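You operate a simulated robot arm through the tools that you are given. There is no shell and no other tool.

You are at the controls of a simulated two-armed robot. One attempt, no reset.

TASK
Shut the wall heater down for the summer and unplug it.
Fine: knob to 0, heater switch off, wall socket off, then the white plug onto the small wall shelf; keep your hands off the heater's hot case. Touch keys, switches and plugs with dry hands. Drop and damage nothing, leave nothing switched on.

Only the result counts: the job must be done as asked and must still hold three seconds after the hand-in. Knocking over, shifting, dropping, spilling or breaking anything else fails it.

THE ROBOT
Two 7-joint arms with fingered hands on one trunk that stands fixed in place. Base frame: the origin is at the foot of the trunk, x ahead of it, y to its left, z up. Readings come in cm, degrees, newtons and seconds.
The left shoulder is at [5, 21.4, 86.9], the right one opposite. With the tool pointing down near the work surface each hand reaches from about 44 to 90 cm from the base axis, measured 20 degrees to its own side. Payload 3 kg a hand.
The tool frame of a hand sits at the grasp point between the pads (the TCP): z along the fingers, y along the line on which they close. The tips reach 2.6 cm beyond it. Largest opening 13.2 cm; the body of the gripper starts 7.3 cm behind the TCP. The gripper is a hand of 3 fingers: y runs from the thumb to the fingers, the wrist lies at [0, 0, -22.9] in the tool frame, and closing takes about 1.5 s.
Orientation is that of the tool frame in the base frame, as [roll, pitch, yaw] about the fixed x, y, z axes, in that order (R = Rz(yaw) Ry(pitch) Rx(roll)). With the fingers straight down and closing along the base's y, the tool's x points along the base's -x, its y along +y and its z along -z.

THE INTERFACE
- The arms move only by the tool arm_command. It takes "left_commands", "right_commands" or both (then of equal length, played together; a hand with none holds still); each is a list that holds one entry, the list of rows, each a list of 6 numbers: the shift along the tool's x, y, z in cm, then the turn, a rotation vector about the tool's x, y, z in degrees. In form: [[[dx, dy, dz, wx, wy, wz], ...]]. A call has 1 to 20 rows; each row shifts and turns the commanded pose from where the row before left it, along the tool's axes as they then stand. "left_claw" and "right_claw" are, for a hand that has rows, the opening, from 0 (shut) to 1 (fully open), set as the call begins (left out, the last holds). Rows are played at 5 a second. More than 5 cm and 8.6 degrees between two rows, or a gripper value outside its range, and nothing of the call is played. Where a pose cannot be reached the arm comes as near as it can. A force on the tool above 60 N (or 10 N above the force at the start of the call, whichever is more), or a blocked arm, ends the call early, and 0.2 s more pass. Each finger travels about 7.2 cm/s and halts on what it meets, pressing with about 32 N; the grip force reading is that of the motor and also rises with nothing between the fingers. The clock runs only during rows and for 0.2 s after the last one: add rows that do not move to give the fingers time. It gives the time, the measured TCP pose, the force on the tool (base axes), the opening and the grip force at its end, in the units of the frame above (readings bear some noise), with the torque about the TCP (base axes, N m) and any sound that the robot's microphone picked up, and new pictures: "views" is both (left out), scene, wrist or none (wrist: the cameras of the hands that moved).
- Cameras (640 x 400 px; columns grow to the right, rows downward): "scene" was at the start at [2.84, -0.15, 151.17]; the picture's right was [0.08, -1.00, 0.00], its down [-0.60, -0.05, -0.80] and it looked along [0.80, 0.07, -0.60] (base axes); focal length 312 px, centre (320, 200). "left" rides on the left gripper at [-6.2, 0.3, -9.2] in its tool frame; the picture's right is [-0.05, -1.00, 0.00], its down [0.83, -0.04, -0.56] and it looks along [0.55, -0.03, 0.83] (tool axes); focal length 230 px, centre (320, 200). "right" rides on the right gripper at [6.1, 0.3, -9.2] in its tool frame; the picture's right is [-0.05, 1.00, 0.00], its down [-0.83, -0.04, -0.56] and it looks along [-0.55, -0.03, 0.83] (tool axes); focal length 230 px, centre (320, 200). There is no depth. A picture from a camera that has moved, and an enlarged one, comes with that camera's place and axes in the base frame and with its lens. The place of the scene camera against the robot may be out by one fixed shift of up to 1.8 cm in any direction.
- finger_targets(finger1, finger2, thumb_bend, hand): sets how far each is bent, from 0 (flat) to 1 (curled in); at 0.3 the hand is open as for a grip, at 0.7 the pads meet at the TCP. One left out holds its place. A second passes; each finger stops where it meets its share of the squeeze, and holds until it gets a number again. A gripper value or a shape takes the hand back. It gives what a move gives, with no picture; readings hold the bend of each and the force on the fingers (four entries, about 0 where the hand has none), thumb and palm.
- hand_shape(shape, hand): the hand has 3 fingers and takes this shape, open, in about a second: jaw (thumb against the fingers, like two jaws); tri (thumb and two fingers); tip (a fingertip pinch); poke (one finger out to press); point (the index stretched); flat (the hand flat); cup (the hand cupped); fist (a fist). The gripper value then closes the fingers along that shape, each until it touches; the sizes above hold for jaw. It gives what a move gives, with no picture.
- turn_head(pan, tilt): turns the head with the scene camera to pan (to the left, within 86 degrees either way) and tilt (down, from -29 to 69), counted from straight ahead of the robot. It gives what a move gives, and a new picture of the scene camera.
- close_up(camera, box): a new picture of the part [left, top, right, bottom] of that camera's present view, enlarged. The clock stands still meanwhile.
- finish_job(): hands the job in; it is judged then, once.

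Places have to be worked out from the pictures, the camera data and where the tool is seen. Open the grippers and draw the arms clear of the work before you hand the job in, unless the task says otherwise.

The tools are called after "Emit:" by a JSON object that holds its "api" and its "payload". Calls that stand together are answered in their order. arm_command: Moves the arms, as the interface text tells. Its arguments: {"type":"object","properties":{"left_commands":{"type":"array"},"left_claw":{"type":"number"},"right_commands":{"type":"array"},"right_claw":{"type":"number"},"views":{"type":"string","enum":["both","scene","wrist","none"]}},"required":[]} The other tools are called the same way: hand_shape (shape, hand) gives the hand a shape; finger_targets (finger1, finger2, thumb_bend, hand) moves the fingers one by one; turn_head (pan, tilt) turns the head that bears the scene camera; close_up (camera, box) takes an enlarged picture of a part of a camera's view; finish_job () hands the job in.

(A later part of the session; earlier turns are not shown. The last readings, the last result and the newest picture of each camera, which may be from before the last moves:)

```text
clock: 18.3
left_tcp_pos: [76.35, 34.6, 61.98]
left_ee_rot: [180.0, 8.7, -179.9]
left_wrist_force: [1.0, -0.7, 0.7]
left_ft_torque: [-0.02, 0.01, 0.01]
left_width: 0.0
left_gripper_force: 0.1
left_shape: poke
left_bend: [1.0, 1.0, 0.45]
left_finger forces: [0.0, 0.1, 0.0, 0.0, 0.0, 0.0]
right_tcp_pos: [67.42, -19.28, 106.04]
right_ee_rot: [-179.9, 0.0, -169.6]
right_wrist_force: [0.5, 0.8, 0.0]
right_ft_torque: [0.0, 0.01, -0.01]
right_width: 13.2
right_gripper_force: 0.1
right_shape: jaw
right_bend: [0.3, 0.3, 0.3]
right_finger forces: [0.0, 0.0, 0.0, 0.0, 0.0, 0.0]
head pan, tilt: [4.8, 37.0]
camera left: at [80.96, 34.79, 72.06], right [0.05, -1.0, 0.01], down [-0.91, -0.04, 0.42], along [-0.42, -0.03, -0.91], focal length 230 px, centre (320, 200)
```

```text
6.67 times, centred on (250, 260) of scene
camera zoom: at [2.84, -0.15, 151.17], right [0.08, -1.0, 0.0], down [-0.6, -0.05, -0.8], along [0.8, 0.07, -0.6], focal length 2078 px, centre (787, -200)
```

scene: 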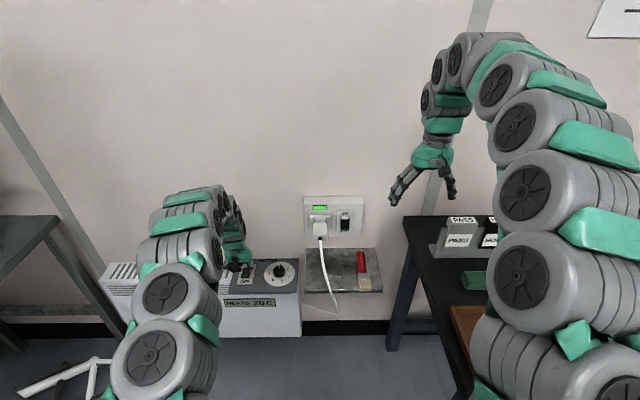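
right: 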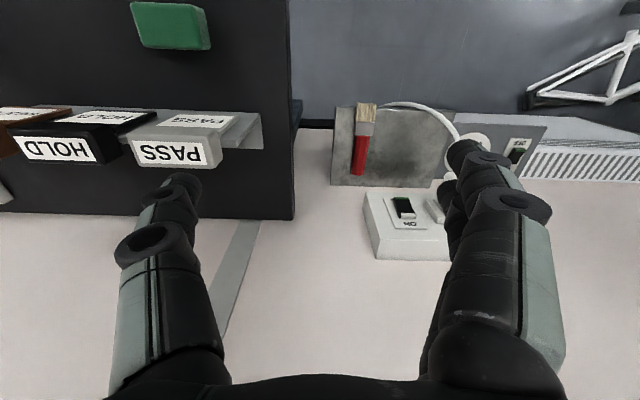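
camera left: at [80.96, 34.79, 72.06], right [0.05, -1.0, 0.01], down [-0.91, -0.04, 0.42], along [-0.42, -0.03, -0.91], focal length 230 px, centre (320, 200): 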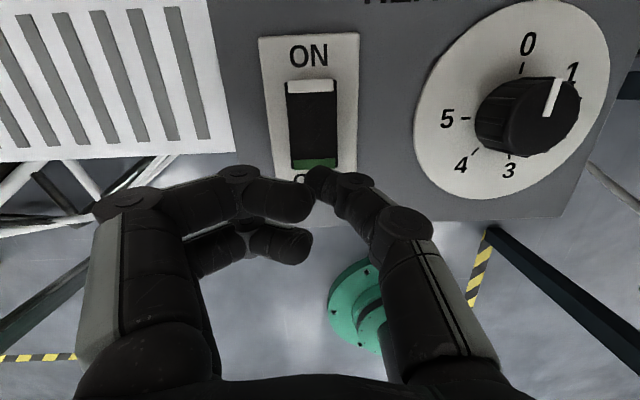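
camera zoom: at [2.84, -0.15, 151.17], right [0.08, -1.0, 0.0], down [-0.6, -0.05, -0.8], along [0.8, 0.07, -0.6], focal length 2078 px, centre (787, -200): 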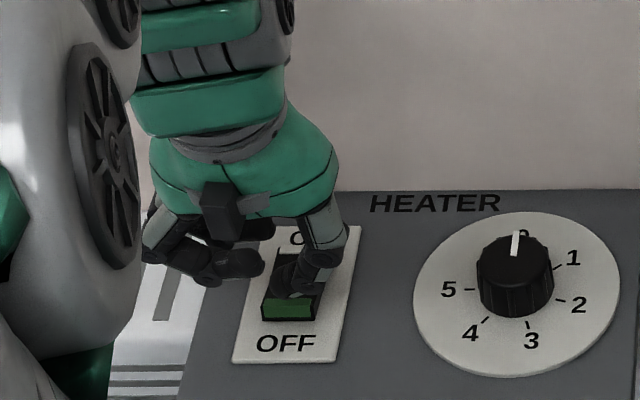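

The thumb tip is over the OFF half, about 1.5–2 cm above it, and the curled fingers are higher. I continue down in small steps.

Emit:
{"api": "arm_command", "payload": {"left_commands": [[[0, 0, 0.5, 0, 0, 0], [0, 0, 0.4, 0, 0, 0], [0, 0, 0.3, 0, 0, 0], [0, 0, 0, 0, 0, 0]]], "views": "none"}}

Emit:
{"api": "arm_command", "payload": {"left_commands": [[[0, 0, 0.3, 0, 0, 0], [0, 0, 0, 0, 0, 0]]]}}

Emit:
{"api": "close_up", "payload": {"camera": "left", "box": [200, 60, 440, 210]}}

Emit:
{"api": "close_up", "payload": {"camera": "scene", "box": [205, 230, 295, 290]}}

```text
clock: 19.3
left_tcp_pos: [76.31, 34.57, 60.77]
left_ee_rot: [180.0, 8.7, -179.9]
left_wrist_force: [-0.1, 0.8, 1.7]
left_ft_torque: [0.02, 0.0, 0.0]
left_width: 0.01
left_gripper_force: 0.0
left_shape: poke
left_bend: [1.0, 1.0, 0.45]
left_finger forces: [0.0, 0.1, 0.1, 0.1, 1.0, 0.1]
right_tcp_pos: [67.45, -19.36, 106.0]
right_ee_rot: [-180.0, 0.0, -169.4]
right_wrist_force: [-0.5, 0.0, -0.5]
right_ft_torque: [0.01, -0.01, 0.01]
right_width: 13.19
right_gripper_force: 0.0
right_shape: jaw
right_bend: [0.3, 0.3, 0.3]
right_finger forces: [0.0, 0.0, 0.0, 0.1, 0.0, 0.0]
head pan, tilt: [4.8, 37.0]
```

```text
clock: 19.9
left_tcp_pos: [76.54, 34.46, 60.51]
left_ee_rot: [180.0, 8.7, 179.9]
left_wrist_force: [-0.2, 0.5, -0.1]
left_ft_torque: [0.03, -0.02, 0.02]
left_width: 0.0
left_gripper_force: 0.1
left_shape: poke
left_bend: [1.0, 1.0, 0.45]
left_finger forces: [0.1, 0.0, 0.0, 0.0, 0.0, 0.1]
right_tcp_pos: [67.43, -19.43, 106.16]
right_ee_rot: [-180.0, 0.0, -169.4]
right_wrist_force: [-0.6, 1.0, -0.1]
right_ft_torque: [-0.02, 0.03, 0.02]
right_width: 13.17
right_gripper_force: 0.1
right_shape: jaw
right_bend: [0.3, 0.3, 0.3]
right_finger forces: [0.0, 0.0, 0.0, 0.1, 0.1, 0.0]
head pan, tilt: [4.8, 37.0]
camera left: at [81.11, 34.8, 70.43], right [0.05, -1.0, 0.01], down [-0.91, -0.04, 0.42], along [-0.42, -0.03, -0.91], focal length 230 px, centre (320, 200)
```

scene: 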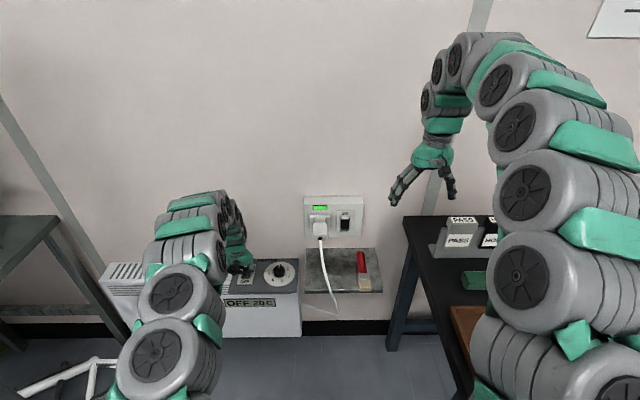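
left: 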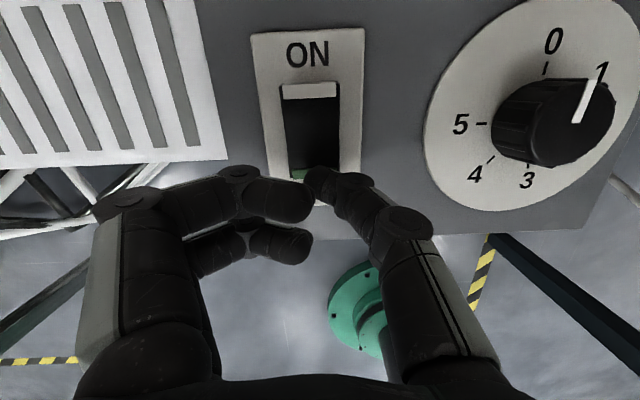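

```text
2.67 times, centred on (320, 135) of left
camera zoom: at [81.11, 34.8, 70.43], right [0.05, -1.0, 0.01], down [-0.91, -0.04, 0.42], along [-0.42, -0.03, -0.91], focal length 614 px, centre (320, 373)
```

zoom: 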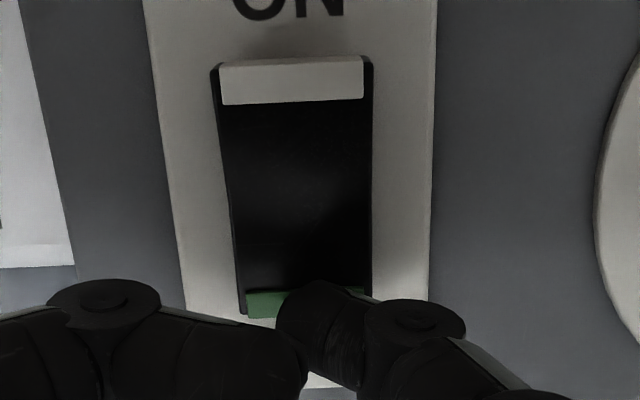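

```text
6.67 times, centred on (250, 260) of scene
camera zoom: at [2.84, -0.15, 151.17], right [0.08, -1.0, 0.0], down [-0.6, -0.05, -0.8], along [0.8, 0.07, -0.6], focal length 2078 px, centre (787, -200)
```

zoom: 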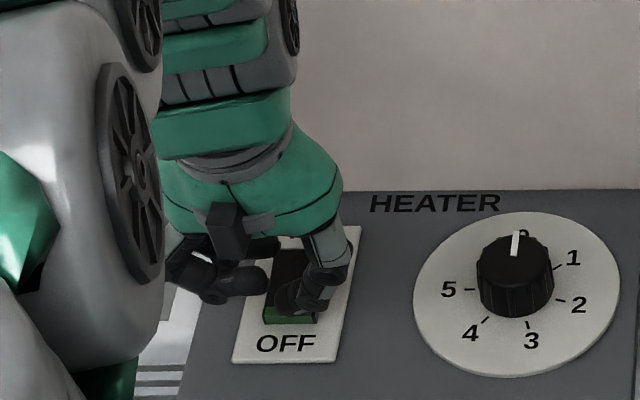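

The display now reads OFF 20 C and the rocker has tipped to OFF. For the socket I triangulate its rocker: OFF end (83.9, −1.75, 78.0), sticking out, and ON end (84.95, −1.7, 82.4). I withdraw the left hand upward, then pitch it to point at the wall and look.

Emit:
{"api": "arm_command", "payload": {"left_commands": [[[0, 0, -3, 0, 0, 0], [0, 0, -5, 0, 0, 0], [0, 0, -5, 0, 0, 0], [0, 0, -5, 0, 0, 0], [0, 0, -5, 0, 0, 0], [0, 0, 0, 0, -8.13, 0], [0, 0, 0, 0, -8.13, 0], [0, 0, 0, 0, -8.13, 0], [0, 0, 0, 0, -8.13, 0], [0, 0, 0, 0, -8.13, 0], [0, 0, 0, 0, -8.13, 0], [0, 0, 0, 0, -8.13, 0], [0, 0, 0, 0, -8.13, 0], [0, 0, 0, 0, -8.13, 0], [0, 0, 0, 0, -8.13, 0]]], "views": "none"}}

Emit:
{"api": "arm_command", "payload": {"left_commands": [[[0, -5, 0, 0, 0, 0], [0, -5, 0, 0, 0, 0], [0, -5, 0, 0, 0, 0], [0, -3, -1, 0, 0, 0], [0, 0, 0, 0, 0, 0]]]}}

Emit:
{"api": "close_up", "payload": {"camera": "scene", "box": [205, 240, 325, 320]}}

```text
clock: 23.1
left_tcp_pos: [73.04, 34.6, 83.19]
left_ee_rot: [-14.3, 89.9, -14.4]
left_wrist_force: [0.1, -1.1, -0.7]
left_ft_torque: [0.01, -0.01, -0.02]
left_width: 0.01
left_gripper_force: 0.1
left_shape: poke
left_bend: [1.0, 1.0, 0.45]
left_finger forces: [0.1, 0.1, 0.0, 0.1, 0.0, 0.0]
right_tcp_pos: [67.39, -19.38, 106.04]
right_ee_rot: [-180.0, 0.0, -169.6]
right_wrist_force: [0.6, 0.3, -0.3]
right_ft_torque: [-0.02, 0.04, -0.01]
right_width: 13.18
right_gripper_force: 0.1
right_shape: jaw
right_bend: [0.3, 0.3, 0.3]
right_finger forces: [0.1, 0.0, 0.1, 0.1, 0.1, 0.1]
head pan, tilt: [4.8, 37.0]
```

```text
clock: 24.3
left_tcp_pos: [72.05, 16.38, 83.2]
left_ee_rot: [158.2, 90.0, 158.1]
left_wrist_force: [-0.7, 0.2, -0.4]
left_ft_torque: [0.01, 0.03, 0.0]
left_width: 0.01
left_gripper_force: 0.0
left_shape: poke
left_bend: [1.0, 1.0, 0.45]
left_finger forces: [0.0, 0.0, 0.0, 0.0, 0.0, 0.0]
right_tcp_pos: [67.53, -19.26, 106.14]
right_ee_rot: [-179.9, 0.1, -169.5]
right_wrist_force: [1.3, 0.5, 1.1]
right_ft_torque: [-0.05, 0.02, 0.02]
right_width: 13.2
right_gripper_force: 0.2
right_shape: jaw
right_bend: [0.3, 0.3, 0.3]
right_finger forces: [0.0, 0.0, 0.0, 0.1, 0.1, 0.1]
head pan, tilt: [4.8, 37.0]
camera left: at [62.77, 16.62, 89.37], right [0.0, -1.0, 0.05], down [-0.56, -0.04, -0.83], along [0.83, -0.03, -0.55], focal length 230 px, centre (320, 200)
```

scene: 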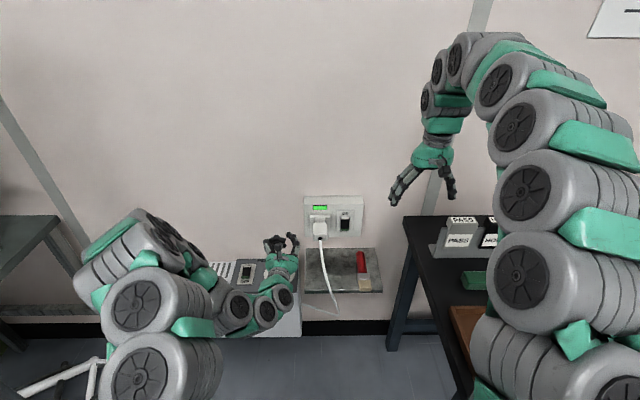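
left: 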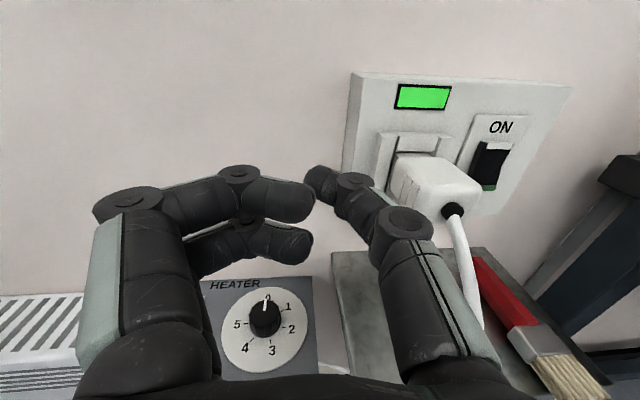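

```text
5.00 times, centred on (265, 280) of scene
camera zoom: at [2.84, -0.15, 151.17], right [0.08, -1.0, 0.0], down [-0.6, -0.05, -0.8], along [0.8, 0.07, -0.6], focal length 1559 px, centre (595, -200)
```

zoom: 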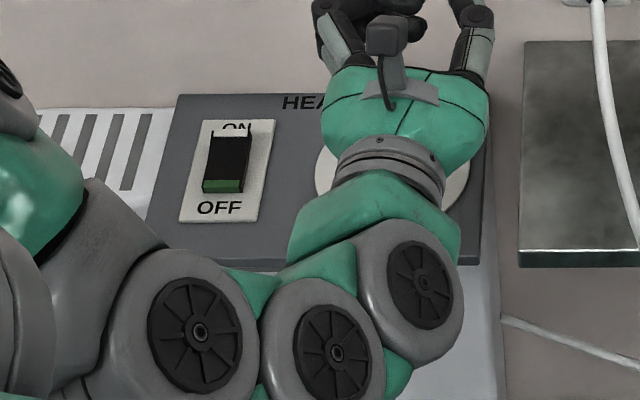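

Excellent view of plug and socket, and the heater's switch shows OFF. I zoom in to locate the plug and the socket rocker precisely.

Emit:
{"api": "close_up", "payload": {"camera": "left", "box": [330, 60, 610, 240]}}

Emit:
{"api": "close_up", "payload": {"camera": "scene", "box": [270, 185, 390, 265]}}

```text
2.22 times, centred on (470, 150) of left
camera zoom: at [62.77, 16.62, 89.37], right [0.0, -1.0, 0.05], down [-0.56, -0.04, -0.83], along [0.83, -0.03, -0.55], focal length 511 px, centre (-13, 311)
```

zoom: 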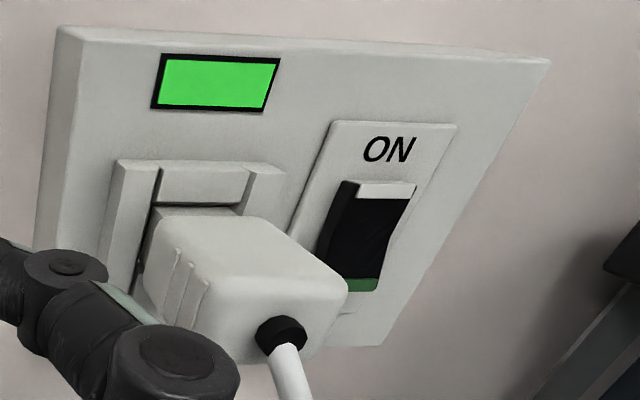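

```text
5.00 times, centred on (330, 225) of scene
camera zoom: at [2.84, -0.15, 151.17], right [0.08, -1.0, 0.0], down [-0.6, -0.05, -0.8], along [0.8, 0.07, -0.6], focal length 1559 px, centre (270, 75)
```

zoom: 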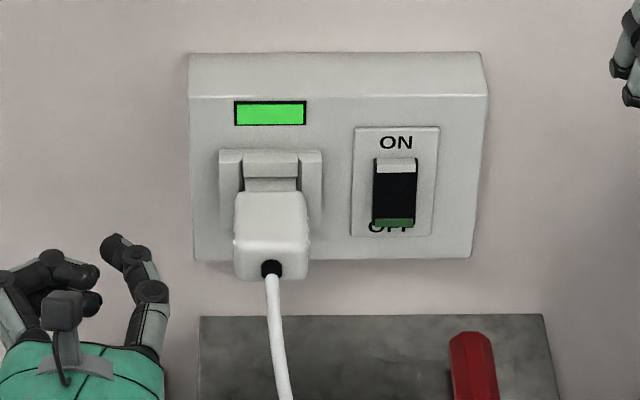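

The plug body is about x 76.7–83, y 4–8.6, z 78.6–82.1, and the socket rocker's OFF half is at about (84, −1.7, 78.7). I back off a little, roll the hand 90° (fingers up, thumb below) so it fits beside the plug, and cross over to stand in front of the rocker.

Emit:
{"api": "arm_command", "payload": {"left_commands": [[[0, 0, -4, 0, 0, 0], [0, 0, 0, 0, 0, 8.2], [0, 0, 0, 0, 0, 8.2], [0, 0, 0, 0, 0, 8.2], [0, 0, 0, 0, 0, 8.2], [0, 0, 0, 0, 0, 8.2], [0, 0, 0, 0, 0, 8.2], [0, 0, 0, 0, 0, 8.2], [0, 0, 0, 0, 0, 8.2], [0, 0, 0, 0, 0, 8.2], [0, 0, 0, 0, 0, 8.2], [0, 0, 0, 0, 0, 8.0], [0, 0, 0, 0, 0, 0]]]}}

```text
clock: 27.1
left_tcp_pos: [69.51, 16.68, 82.03]
left_ee_rot: [89.8, -0.2, 89.9]
left_wrist_force: [-0.1, 0.0, -0.7]
left_ft_torque: [-0.01, 0.01, -0.01]
left_width: 0.0
left_gripper_force: 0.0
left_shape: poke
left_bend: [1.0, 1.0, 0.45]
left_finger forces: [0.0, 0.0, 0.0, 0.0, 0.1, 0.0]
left hand out of reach, approached as far as the arm can: row 1
right_tcp_pos: [67.46, -19.34, 106.03]
right_ee_rot: [180.0, 0.0, -169.6]
right_wrist_force: [0.8, 1.1, 0.6]
right_ft_torque: [0.0, 0.03, 0.02]
right_width: 13.19
right_gripper_force: 0.1
right_shape: jaw
right_bend: [0.3, 0.3, 0.3]
right_finger forces: [0.1, 0.0, 0.0, 0.0, 0.0, 0.1]
head pan, tilt: [4.8, 37.0]
camera left: at [60.3, 10.45, 82.29], right [0.0, -0.05, -1.0], down [-0.55, 0.83, -0.04], along [0.83, 0.55, -0.03], focal length 230 px, centre (320, 200)
```

scene: 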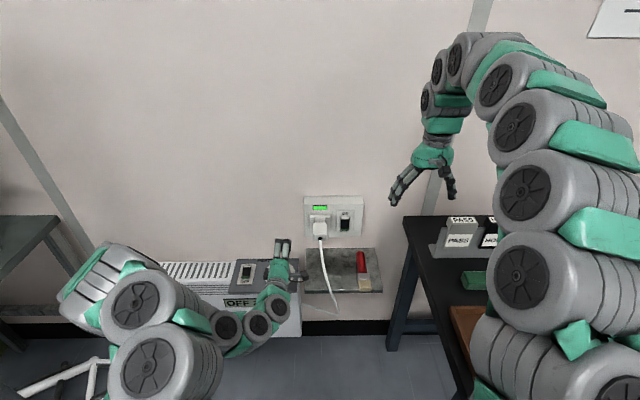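
left: 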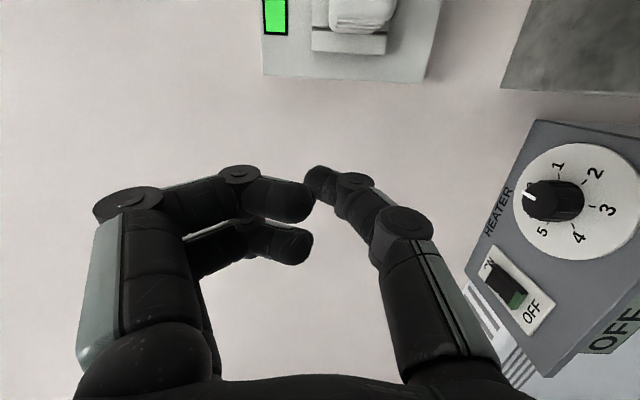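

The roll worked, and the tip is at x≈72, well in front of plug and cable. I slide across to y≈−1.7 at this height.

Emit:
{"api": "arm_command", "payload": {"left_commands": [[[-4.6, 0, 0.5, 0, 0, 0], [-4.6, 0, 0.5, 0, 0, 0], [-4.6, 0, 0.5, 0, 0, 0], [-4.6, 0, 0.5, 0, 0, 0], [0, 0, 0, 0, 0, 0]]]}}

```text
clock: 28.3
left_tcp_pos: [71.44, -1.75, 81.7]
left_ee_rot: [90.1, 0.0, 90.0]
left_wrist_force: [0.2, -0.1, -0.8]
left_ft_torque: [-0.01, 0.0, 0.03]
left_width: 0.01
left_gripper_force: 0.0
left_shape: poke
left_bend: [1.0, 1.0, 0.45]
left_finger forces: [0.0, 0.1, 0.1, 0.0, 0.0, 0.0]
right_tcp_pos: [67.37, -19.43, 105.82]
right_ee_rot: [180.0, -0.1, -169.5]
right_wrist_force: [0.1, 0.2, -0.1]
right_ft_torque: [-0.02, -0.01, 0.02]
right_width: 13.19
right_gripper_force: 0.2
right_shape: jaw
right_bend: [0.3, 0.3, 0.3]
right_finger forces: [0.0, 0.0, 0.0, 0.0, 0.0, 0.0]
head pan, tilt: [4.8, 37.0]
camera left: at [62.18, -7.95, 82.0], right [0.0, -0.05, -1.0], down [-0.55, 0.83, -0.04], along [0.83, 0.55, -0.03], focal length 230 px, centre (320, 200)
```

scene: 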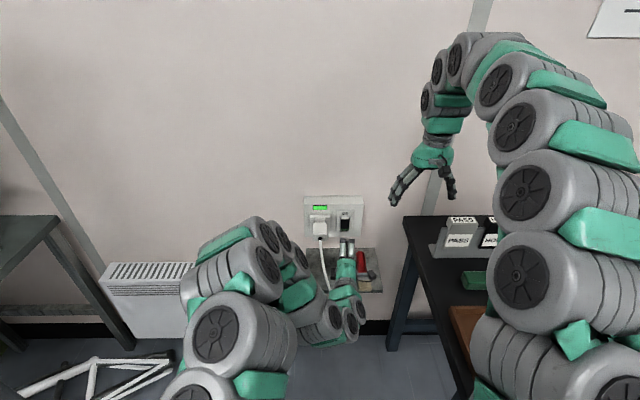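
left: 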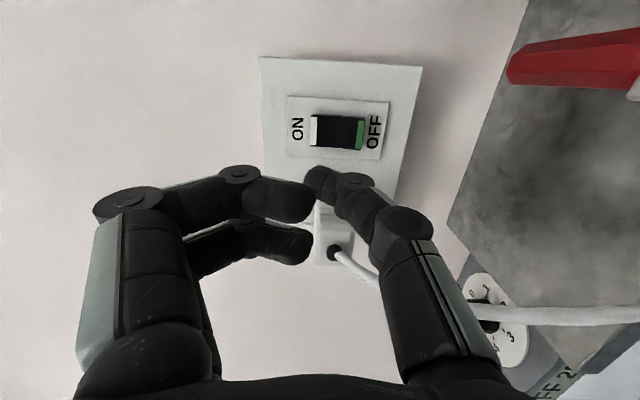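

The rocker's OFF end is at about (84, −1.4, 77.8), consistent with before, and the plug and cable are well to the side. I lower to press height and move in, stopping about 2.5 cm short.

Emit:
{"api": "arm_command", "payload": {"left_commands": [[[0.35, -3.3, 0, 0, 0, 0], [0, 0, 4, 0, 0, 0], [0, 0, 3, 0, 0, 0], [0, 0, 0, 0, 0, 0]]]}}

Emit:
{"api": "close_up", "payload": {"camera": "left", "box": [200, 60, 440, 210]}}

Emit:
{"api": "close_up", "payload": {"camera": "scene", "box": [285, 185, 405, 265]}}

```text
clock: 29.3
left_tcp_pos: [78.53, -1.42, 78.77]
left_ee_rot: [90.0, 0.0, 90.0]
left_wrist_force: [-0.1, -0.3, 0.1]
left_ft_torque: [0.01, -0.02, -0.02]
left_width: 0.0
left_gripper_force: 0.0
left_shape: poke
left_bend: [1.0, 1.0, 0.45]
left_finger forces: [0.0, 0.1, 0.0, 0.1, 0.0, 0.0]
right_tcp_pos: [67.46, -19.38, 106.14]
right_ee_rot: [-180.0, 0.0, -169.6]
right_wrist_force: [-0.1, -0.4, 0.0]
right_ft_torque: [-0.02, -0.03, 0.0]
right_width: 13.18
right_gripper_force: 0.1
right_shape: jaw
right_bend: [0.3, 0.3, 0.3]
right_finger forces: [0.0, 0.0, 0.0, 0.0, 0.0, 0.0]
head pan, tilt: [4.8, 37.0]
camera left: at [69.2, -7.67, 79.13], right [0.0, -0.05, -1.0], down [-0.55, 0.83, -0.04], along [0.83, 0.55, -0.03], focal length 230 px, centre (320, 200)
```

scene: 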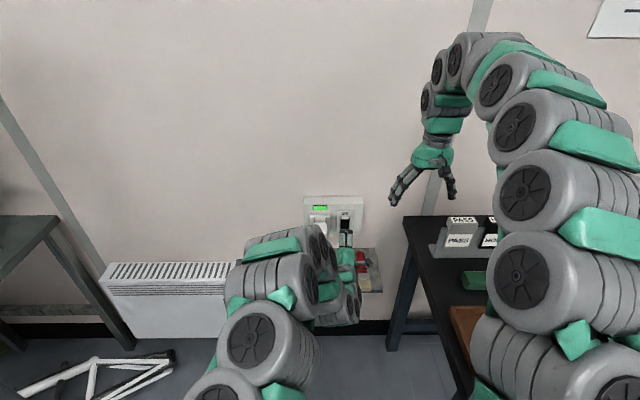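
left: 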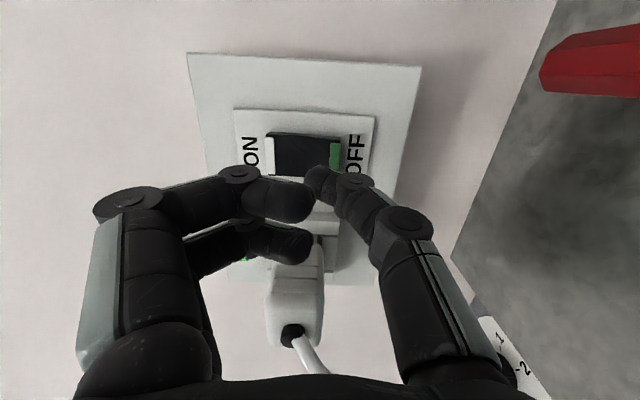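

```text
2.67 times, centred on (320, 135) of left
camera zoom: at [69.2, -7.67, 79.13], right [0.0, -0.05, -1.0], down [-0.55, 0.83, -0.04], along [0.83, 0.55, -0.03], focal length 614 px, centre (320, 373)
```

zoom: 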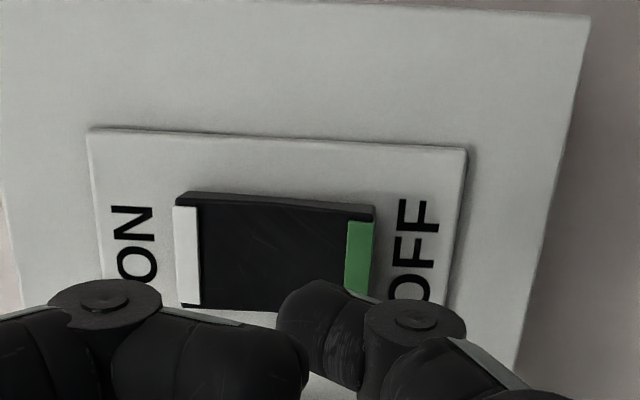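

```text
5.00 times, centred on (345, 225) of scene
camera zoom: at [2.84, -0.15, 151.17], right [0.08, -1.0, 0.0], down [-0.6, -0.05, -0.8], along [0.8, 0.07, -0.6], focal length 1559 px, centre (195, 75)
```

zoom: 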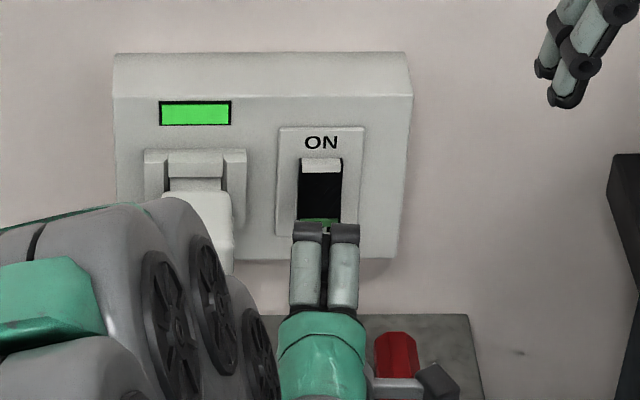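

The rocker is centred at y≈−1.45 and its green end at z≈77.8. I lower 0.6 cm so the thumb meets the OFF half, then advance in small steps.

Emit:
{"api": "arm_command", "payload": {"left_commands": [[[0, -0.6, 0, 0, 0, 0], [0, 0, 1.5, 0, 0, 0], [0, 0, 0.7, 0, 0, 0], [0, 0, 0.3, 0, 0, 0], [0, 0, 0, 0, 0, 0]]], "views": "none"}}

Emit:
{"api": "arm_command", "payload": {"left_commands": [[[0, 0, 0.3, 0, 0, 0], [0, 0, 0.3, 0, 0, 0], [0, 0, 0, 0, 0, 0]]]}}

Emit:
{"api": "close_up", "payload": {"camera": "left", "box": [160, 30, 440, 210]}}

```text
clock: 30.5
left_tcp_pos: [80.96, -1.46, 78.18]
left_ee_rot: [90.0, 0.1, 90.0]
left_wrist_force: [-0.4, -0.9, -0.2]
left_ft_torque: [0.01, -0.01, -0.04]
left_width: 0.02
left_gripper_force: 0.0
left_shape: poke
left_bend: [1.0, 1.0, 0.45]
left_finger forces: [0.0, 0.0, 0.0, 0.0, 1.6, 0.0]
right_tcp_pos: [67.54, -19.31, 105.9]
right_ee_rot: [-180.0, 0.0, -169.5]
right_wrist_force: [0.1, -0.1, -0.3]
right_ft_torque: [-0.01, -0.01, 0.02]
right_width: 13.21
right_gripper_force: 0.0
right_shape: jaw
right_bend: [0.3, 0.3, 0.3]
right_finger forces: [0.0, 0.0, 0.0, 0.0, 0.1, 0.0]
head pan, tilt: [4.8, 37.0]
```

```text
clock: 31.3
left_tcp_pos: [81.51, -1.45, 78.06]
left_ee_rot: [90.1, 0.0, 90.0]
left_wrist_force: [-23.1, 3.8, -5.6]
left_ft_torque: [-0.04, 0.01, 0.19]
left_width: 0.0
left_gripper_force: 0.0
left_shape: poke
left_bend: [1.0, 1.0, 0.46]
left_finger forces: [0.0, 0.0, 0.0, 0.1, 23.1, 0.0]
right_tcp_pos: [67.39, -19.38, 106.03]
right_ee_rot: [180.0, -0.1, -169.4]
right_wrist_force: [0.3, 0.5, 0.3]
right_ft_torque: [0.03, -0.01, -0.02]
right_width: 13.19
right_gripper_force: 0.0
right_shape: jaw
right_bend: [0.3, 0.3, 0.3]
right_finger forces: [0.0, 0.0, 0.0, 0.1, 0.0, 0.0]
head pan, tilt: [4.8, 37.0]
camera left: at [72.26, -7.67, 78.4], right [0.0, -0.05, -1.0], down [-0.55, 0.83, -0.04], along [0.83, 0.55, -0.03], focal length 230 px, centre (320, 200)
```

scene: 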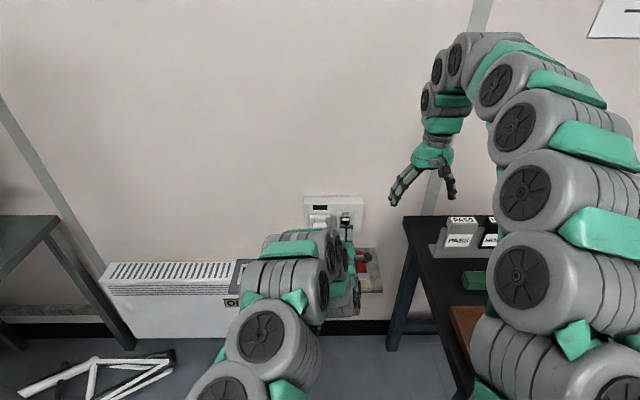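
left: 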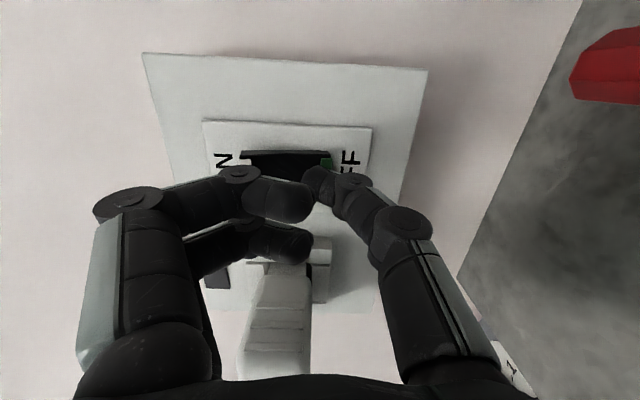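

```text
2.22 times, centred on (300, 120) of left
camera zoom: at [72.26, -7.67, 78.4], right [0.0, -0.05, -1.0], down [-0.55, 0.83, -0.04], along [0.83, 0.55, -0.03], focal length 511 px, centre (364, 378)
```

zoom: 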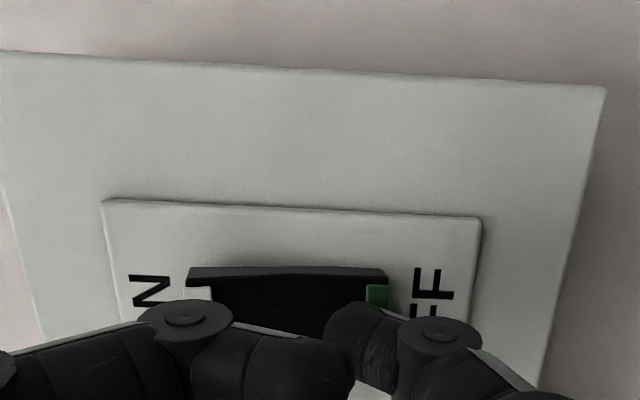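

The socket lamp has gone dark, so it has switched off. I pull straight back and check.

Emit:
{"api": "arm_command", "payload": {"left_commands": [[[0, 0, -2, 0, 0, 0], [0, 0, -4, 0, 0, 0], [0, 0, -3.5, 0, 0, 0], [0, 0, 0, 0, 0, 0]]]}}

Emit:
{"api": "close_up", "payload": {"camera": "left", "box": [220, 30, 440, 270]}}

Emit:
{"api": "close_up", "payload": {"camera": "scene", "box": [285, 185, 405, 265]}}

```text
clock: 32.3
left_tcp_pos: [71.89, -1.69, 78.36]
left_ee_rot: [90.0, 0.1, 89.9]
left_wrist_force: [-0.3, -0.4, -1.3]
left_ft_torque: [-0.02, -0.03, 0.02]
left_width: 0.0
left_gripper_force: 0.1
left_shape: poke
left_bend: [1.0, 1.0, 0.45]
left_finger forces: [0.0, 0.1, 0.1, 0.0, 0.0, 0.0]
right_tcp_pos: [67.37, -19.33, 106.09]
right_ee_rot: [-179.9, 0.1, -169.5]
right_wrist_force: [-0.6, 0.0, 0.2]
right_ft_torque: [0.0, 0.0, 0.01]
right_width: 13.18
right_gripper_force: 0.1
right_shape: jaw
right_bend: [0.3, 0.3, 0.3]
right_finger forces: [0.0, 0.1, 0.0, 0.0, 0.0, 0.0]
head pan, tilt: [4.8, 37.0]
camera left: at [62.64, -7.82, 78.64], right [0.0, -0.05, -1.0], down [-0.55, 0.83, -0.04], along [0.83, 0.55, -0.03], focal length 230 px, centre (320, 200)
```

scene: 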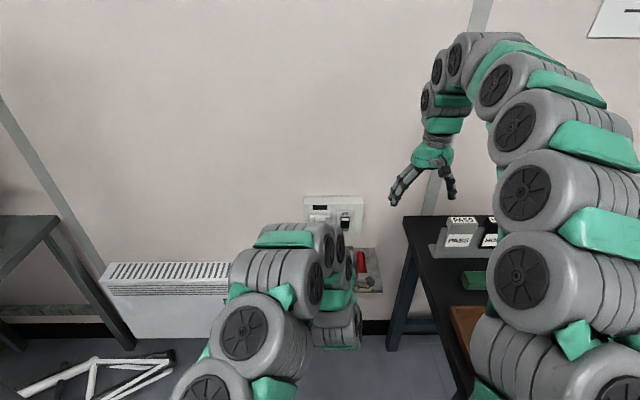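
left: 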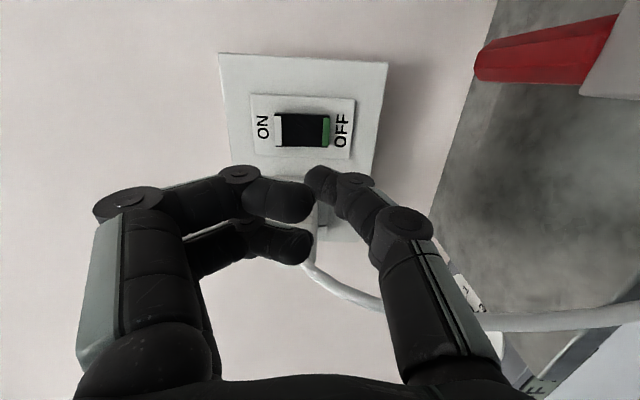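

```text
1.67 times, centred on (330, 150) of left
camera zoom: at [62.64, -7.82, 78.64], right [0.0, -0.05, -1.0], down [-0.55, 0.83, -0.04], along [0.83, 0.55, -0.03], focal length 384 px, centre (303, 283)
```

zoom: 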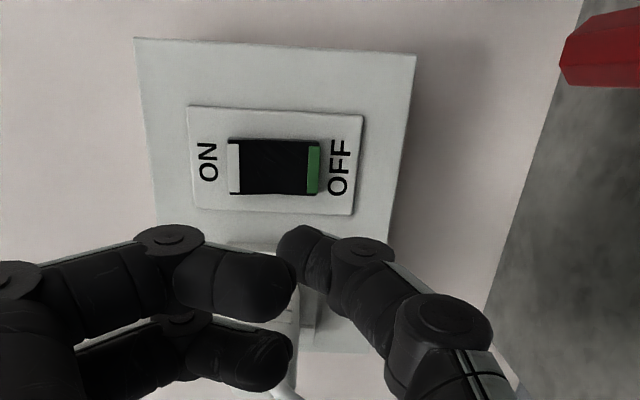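

```text
5.00 times, centred on (345, 225) of scene
camera zoom: at [2.84, -0.15, 151.17], right [0.08, -1.0, 0.0], down [-0.6, -0.05, -0.8], along [0.8, 0.07, -0.6], focal length 1559 px, centre (195, 75)
```

zoom: 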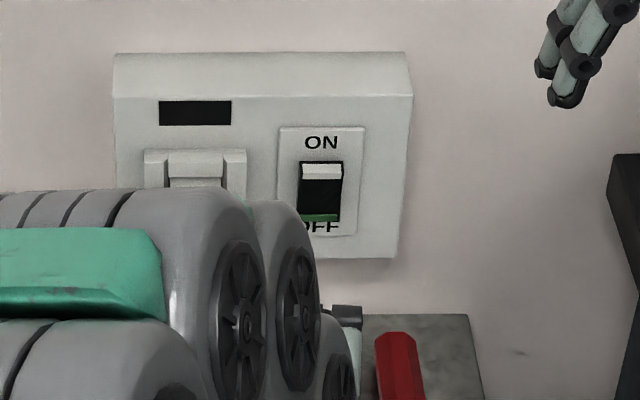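

The lamp is dark and the rocker is at OFF. Now the plug: I rise clear, roll the hand back and return to the jaw shape. Then I pitch it to point steeply down (about 20° off vertical) above and in front of the plug.

Emit:
{"api": "arm_command", "payload": {"left_commands": [[[2, 4.5, 0, 0, 0, 0], [2, 4.5, 0, 0, 0, 0], [2, 4.5, 0, 0, 0, 0], [2, 4.5, 0, 0, 0, 0], [0, 0, 0, 0, 0, -8.2], [0, 0, 0, 0, 0, -8.2], [0, 0, 0, 0, 0, -8.2], [0, 0, 0, 0, 0, -8.2], [0, 0, 0, 0, 0, -8.2], [0, 0, 0, 0, 0, -8.2], [0, 0, 0, 0, 0, -8.2], [0, 0, 0, 0, 0, -8.2], [0, 0, 0, 0, 0, -8.2], [0, 0, 0, 0, 0, -8.2], [0, 0, 0, 0, 0, -8.0]]], "views": "none"}}

Emit:
{"api": "arm_command", "payload": {"left_commands": [[[0, 0, 0, 0, 7, 0], [0, 0, 0, 0, 7, 0], [0, 0, 0, 0, 7, 0], [0, 0, 0, 0, 7, 0], [0, 0, 0, 0, 7, 0], [0, 0, 0, 0, 7, 0], [0, 0, 0, 0, 7, 0], [0, 0, 0, 0, 7, 0], [0, 0, 0, 0, 7, 0], [0, 0, 0, 0, 7, 0], [0, 0, 0, 0, 0, 0]]], "views": "none"}}

Emit:
{"api": "hand_shape", "payload": {"hand": "left", "shape": "jaw"}}

Emit:
{"api": "arm_command", "payload": {"left_commands": [[[0, 0, 0, 0, 0, 0], [0, 0, 0, 0, 0, 0], [0, 0, 0, 0, 0, 0]]], "left_claw": 0.7}}

```text
clock: 35.5
left_tcp_pos: [72.1, 6.67, 96.21]
left_ee_rot: [-95.1, 89.9, -95.1]
left_wrist_force: [-1.1, -0.2, -0.3]
left_ft_torque: [0.03, -0.01, 0.03]
left_width: 0.01
left_gripper_force: 0.0
left_shape: poke
left_bend: [1.0, 1.0, 0.45]
left_finger forces: [0.0, 0.0, 0.0, 0.0, 0.0, 0.0]
right_tcp_pos: [67.46, -19.33, 105.96]
right_ee_rot: [-179.9, 0.0, -169.5]
right_wrist_force: [0.1, 0.5, -0.2]
right_ft_torque: [-0.01, 0.01, 0.01]
right_width: 13.21
right_gripper_force: 0.1
right_shape: jaw
right_bend: [0.3, 0.3, 0.3]
right_finger forces: [0.0, 0.0, 0.1, 0.0, 0.0, 0.1]
head pan, tilt: [4.8, 37.0]
```

```text
clock: 37.9
left_tcp_pos: [72.11, 6.47, 96.04]
left_ee_rot: [-179.9, 19.9, -180.0]
left_wrist_force: [-0.2, 0.2, 1.0]
left_ft_torque: [0.01, 0.02, -0.02]
left_width: 0.0
left_gripper_force: 0.1
left_shape: poke
left_bend: [1.0, 1.0, 0.45]
left_finger forces: [0.0, 0.0, 0.0, 0.0, 0.0, 0.1]
right_tcp_pos: [67.48, -19.42, 105.98]
right_ee_rot: [179.9, 0.0, -169.5]
right_wrist_force: [-0.4, -0.6, 1.2]
right_ft_torque: [-0.01, 0.0, 0.03]
right_width: 13.18
right_gripper_force: 0.1
right_shape: jaw
right_bend: [0.3, 0.3, 0.3]
right_finger forces: [0.1, 0.1, 0.0, 0.1, 0.0, 0.1]
head pan, tilt: [4.8, 37.0]
```

```text
clock: 38.8
left_tcp_pos: [72.15, 6.7, 96.15]
left_ee_rot: [-179.9, 20.0, 179.9]
left_wrist_force: [-0.2, 0.2, 0.4]
left_ft_torque: [0.03, -0.04, -0.03]
left_width: 13.2
left_gripper_force: 0.1
left_shape: jaw
left_bend: [0.3, 0.3, 0.3]
left_finger forces: [0.1, 0.0, 0.1, 0.0, 0.0, 0.0]
right_tcp_pos: [67.49, -19.4, 106.11]
right_ee_rot: [180.0, 0.0, -169.5]
right_wrist_force: [-0.6, -0.1, -1.0]
right_ft_torque: [-0.04, 0.02, 0.0]
right_width: 13.17
right_gripper_force: 0.0
right_shape: jaw
right_bend: [0.3, 0.3, 0.3]
right_finger forces: [0.0, 0.0, 0.0, 0.0, 0.1, 0.0]
head pan, tilt: [4.8, 37.0]
```

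```text
clock: 39.6
left_tcp_pos: [72.17, 6.5, 96.1]
left_ee_rot: [-179.9, 20.0, -180.0]
left_wrist_force: [-0.6, -0.6, 0.0]
left_ft_torque: [0.0, -0.03, -0.01]
left_width: 9.27
left_gripper_force: 0.0
left_shape: jaw
left_bend: [0.67, 0.67, 0.64]
left_finger forces: [0.1, 0.0, 0.0, 0.0, 0.0, 0.0]
right_tcp_pos: [67.44, -19.37, 106.01]
right_ee_rot: [180.0, 0.0, -169.5]
right_wrist_force: [-0.2, 0.4, 0.2]
right_ft_torque: [0.03, 0.0, 0.03]
right_width: 13.21
right_gripper_force: 0.1
right_shape: jaw
right_bend: [0.3, 0.3, 0.3]
right_finger forces: [0.0, 0.0, 0.0, 0.0, 0.1, 0.1]
head pan, tilt: [4.8, 37.0]
camera left: at [74.75, 6.82, 106.9], right [0.05, -1.0, 0.02], down [-0.97, -0.04, 0.24], along [-0.24, -0.03, -0.97], focal length 230 px, centre (320, 200)
```

scene: 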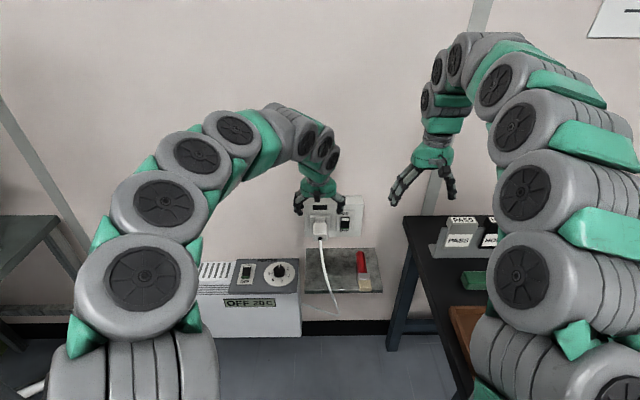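
left: 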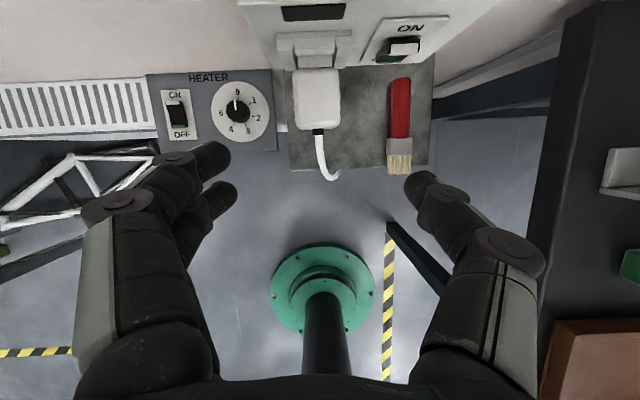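

I have a clean view from above of plug, shelf and brush. I zoom in for the plug's outline.

Emit:
{"api": "close_up", "payload": {"camera": "left", "box": [230, 0, 470, 190]}}

Emit:
{"api": "close_up", "payload": {"camera": "scene", "box": [280, 180, 400, 320]}}

```text
2.11 times, centred on (350, 95) of left
camera zoom: at [74.75, 6.82, 106.9], right [0.05, -1.0, 0.02], down [-0.97, -0.04, 0.24], along [-0.24, -0.03, -0.97], focal length 484 px, centre (257, 421)
```

zoom: 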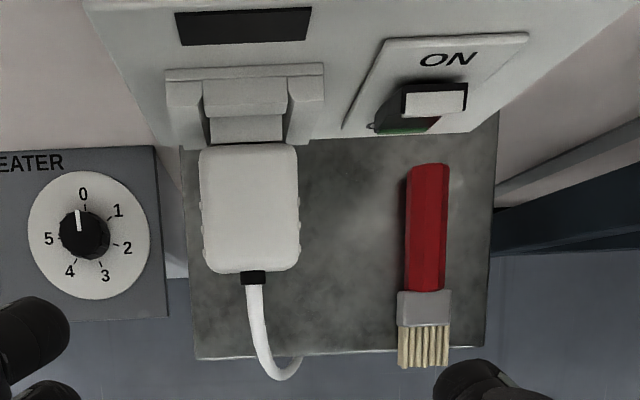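

```text
2.86 times, centred on (340, 250) of scene
camera zoom: at [2.84, -0.15, 151.17], right [0.08, -1.0, 0.0], down [-0.6, -0.05, -0.8], along [0.8, 0.07, -0.6], focal length 891 px, centre (263, 57)
```

zoom: 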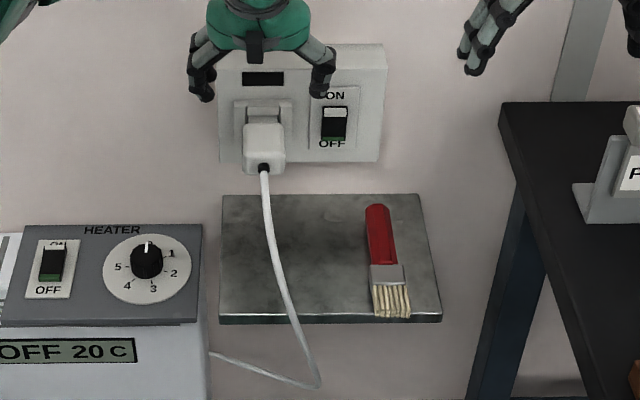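

From above, the plug body is x 76.2–81.9, y 4.5–9.2 (centre y≈6.8). I move over it, lower partway and check alignment.

Emit:
{"api": "arm_command", "payload": {"left_commands": [[[-1.89, 0.12, 3.88, 0, 0, 0], [-1.89, 0.12, 3.88, 0, 0, 0], [0.7, 0, 1.9, 0, 0, 0], [0.7, 0, 1.9, 0, 0, 0], [0, 0, 0, 0, 0, 0]]]}}

Emit:
{"api": "close_up", "payload": {"camera": "left", "box": [180, 0, 460, 210]}}

Emit:
{"api": "close_up", "payload": {"camera": "scene", "box": [265, 165, 385, 245]}}

```text
clock: 40.8
left_tcp_pos: [78.39, 6.92, 86.12]
left_ee_rot: [180.0, 20.1, -180.0]
left_wrist_force: [0.5, -1.2, 0.5]
left_ft_torque: [0.01, 0.02, -0.03]
left_width: 9.25
left_gripper_force: 0.0
left_shape: jaw
left_bend: [0.67, 0.67, 0.64]
left_finger forces: [0.1, 0.0, 0.1, 0.0, 0.1, 0.0]
right_tcp_pos: [67.5, -19.37, 105.82]
right_ee_rot: [180.0, 0.1, -169.5]
right_wrist_force: [0.9, 0.2, 1.0]
right_ft_torque: [-0.01, 0.02, -0.02]
right_width: 13.16
right_gripper_force: 0.0
right_shape: jaw
right_bend: [0.3, 0.3, 0.3]
right_finger forces: [0.1, 0.0, 0.0, 0.0, 0.0, 0.1]
head pan, tilt: [4.8, 37.0]
camera left: at [81.05, 7.12, 96.99], right [0.05, -1.0, 0.02], down [-0.97, -0.04, 0.24], along [-0.24, -0.03, -0.97], focal length 230 px, centre (320, 200)
```

scene: 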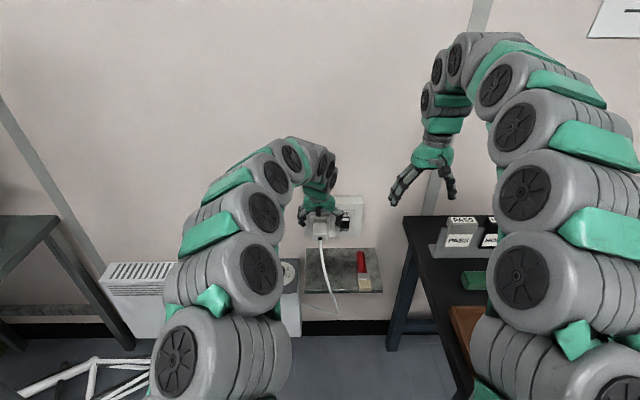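
left: 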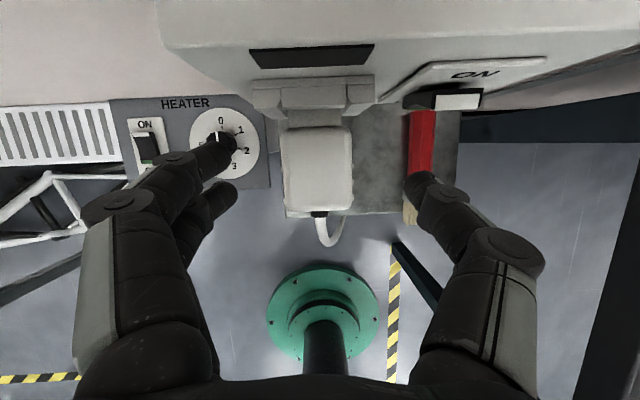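

```text
1.90 times, centred on (320, 105) of left
camera zoom: at [81.05, 7.12, 96.99], right [0.05, -1.0, 0.02], down [-0.97, -0.04, 0.24], along [-0.24, -0.03, -0.97], focal length 438 px, centre (320, 381)
```

zoom: 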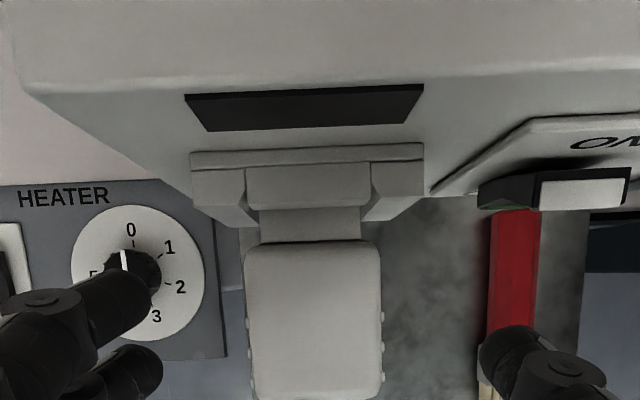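

```text
5.00 times, centred on (325, 205) of scene
camera zoom: at [2.84, -0.14, 151.17], right [0.08, -1.0, 0.0], down [-0.6, -0.05, -0.8], along [0.8, 0.07, -0.6], focal length 1559 px, centre (295, 175)
```

zoom: 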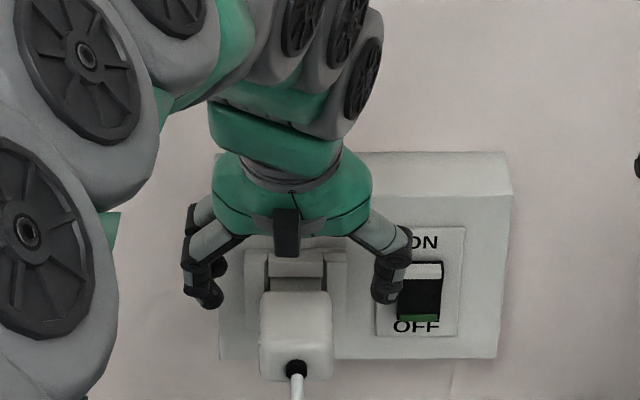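

Centred: plug axis y≈7.0 against TCP y 6.9, and the fingers straddle the plug. I lower 3.7 cm so the tips reach down along its sides, then close.

Emit:
{"api": "arm_command", "payload": {"left_commands": [[[0.63, 0, 1.74, 0, 0, 0], [0.63, 0, 1.74, 0, 0, 0], [0, 0, 0, 0, 0, 0]]]}}

Emit:
{"api": "close_up", "payload": {"camera": "left", "box": [180, 50, 460, 260]}}

Emit:
{"api": "close_up", "payload": {"camera": "scene", "box": [265, 175, 385, 255]}}

```text
clock: 41.6
left_tcp_pos: [78.39, 6.72, 82.39]
left_ee_rot: [179.9, 20.0, 179.8]
left_wrist_force: [0.2, 0.0, 0.5]
left_ft_torque: [-0.03, 0.0, 0.01]
left_width: 9.27
left_gripper_force: 0.1
left_shape: jaw
left_bend: [0.67, 0.67, 0.64]
left_finger forces: [0.1, 0.0, 0.0, 0.0, 0.0, 0.1]
right_tcp_pos: [67.4, -19.41, 106.03]
right_ee_rot: [180.0, 0.1, -169.5]
right_wrist_force: [0.5, -0.8, -0.2]
right_ft_torque: [0.0, 0.03, 0.02]
right_width: 13.17
right_gripper_force: 0.2
right_shape: jaw
right_bend: [0.3, 0.3, 0.3]
right_finger forces: [0.0, 0.0, 0.0, 0.1, 0.1, 0.0]
head pan, tilt: [4.8, 37.0]
camera left: at [80.96, 7.07, 93.26], right [0.05, -1.0, 0.02], down [-0.97, -0.04, 0.24], along [-0.24, -0.03, -0.97], focal length 230 px, centre (320, 200)
```

scene: 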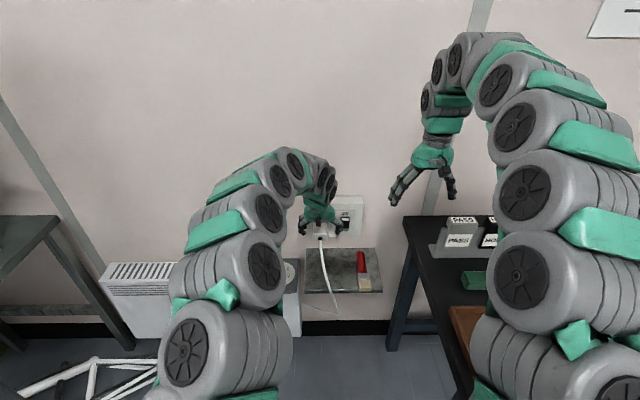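
left: 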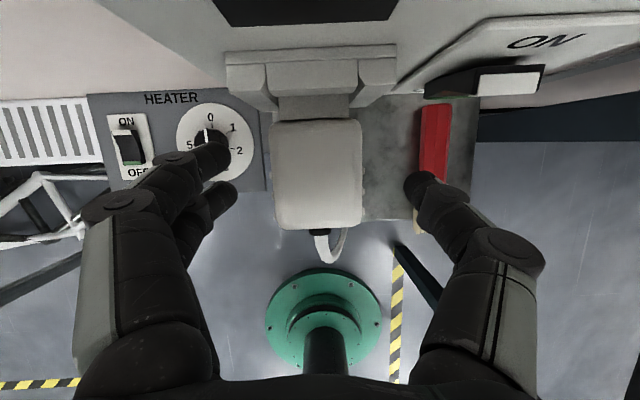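

```text
1.90 times, centred on (320, 155) of left
camera zoom: at [80.96, 7.07, 93.26], right [0.05, -1.0, 0.02], down [-0.97, -0.04, 0.24], along [-0.24, -0.03, -0.97], focal length 438 px, centre (320, 286)
```

zoom: 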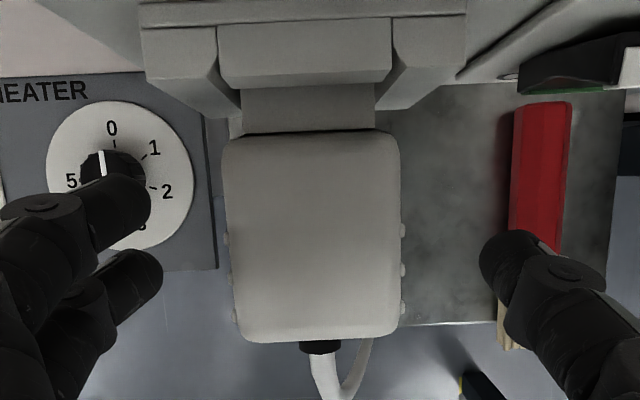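

```text
5.00 times, centred on (325, 215) of scene
camera zoom: at [2.84, -0.15, 151.17], right [0.08, -1.0, 0.0], down [-0.6, -0.05, -0.8], along [0.8, 0.07, -0.6], focal length 1559 px, centre (295, 125)
```

zoom: 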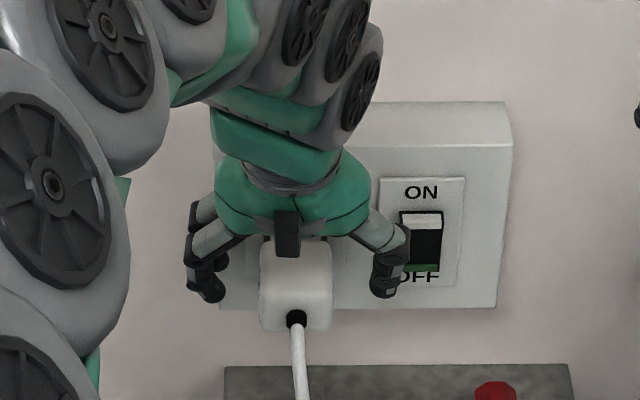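

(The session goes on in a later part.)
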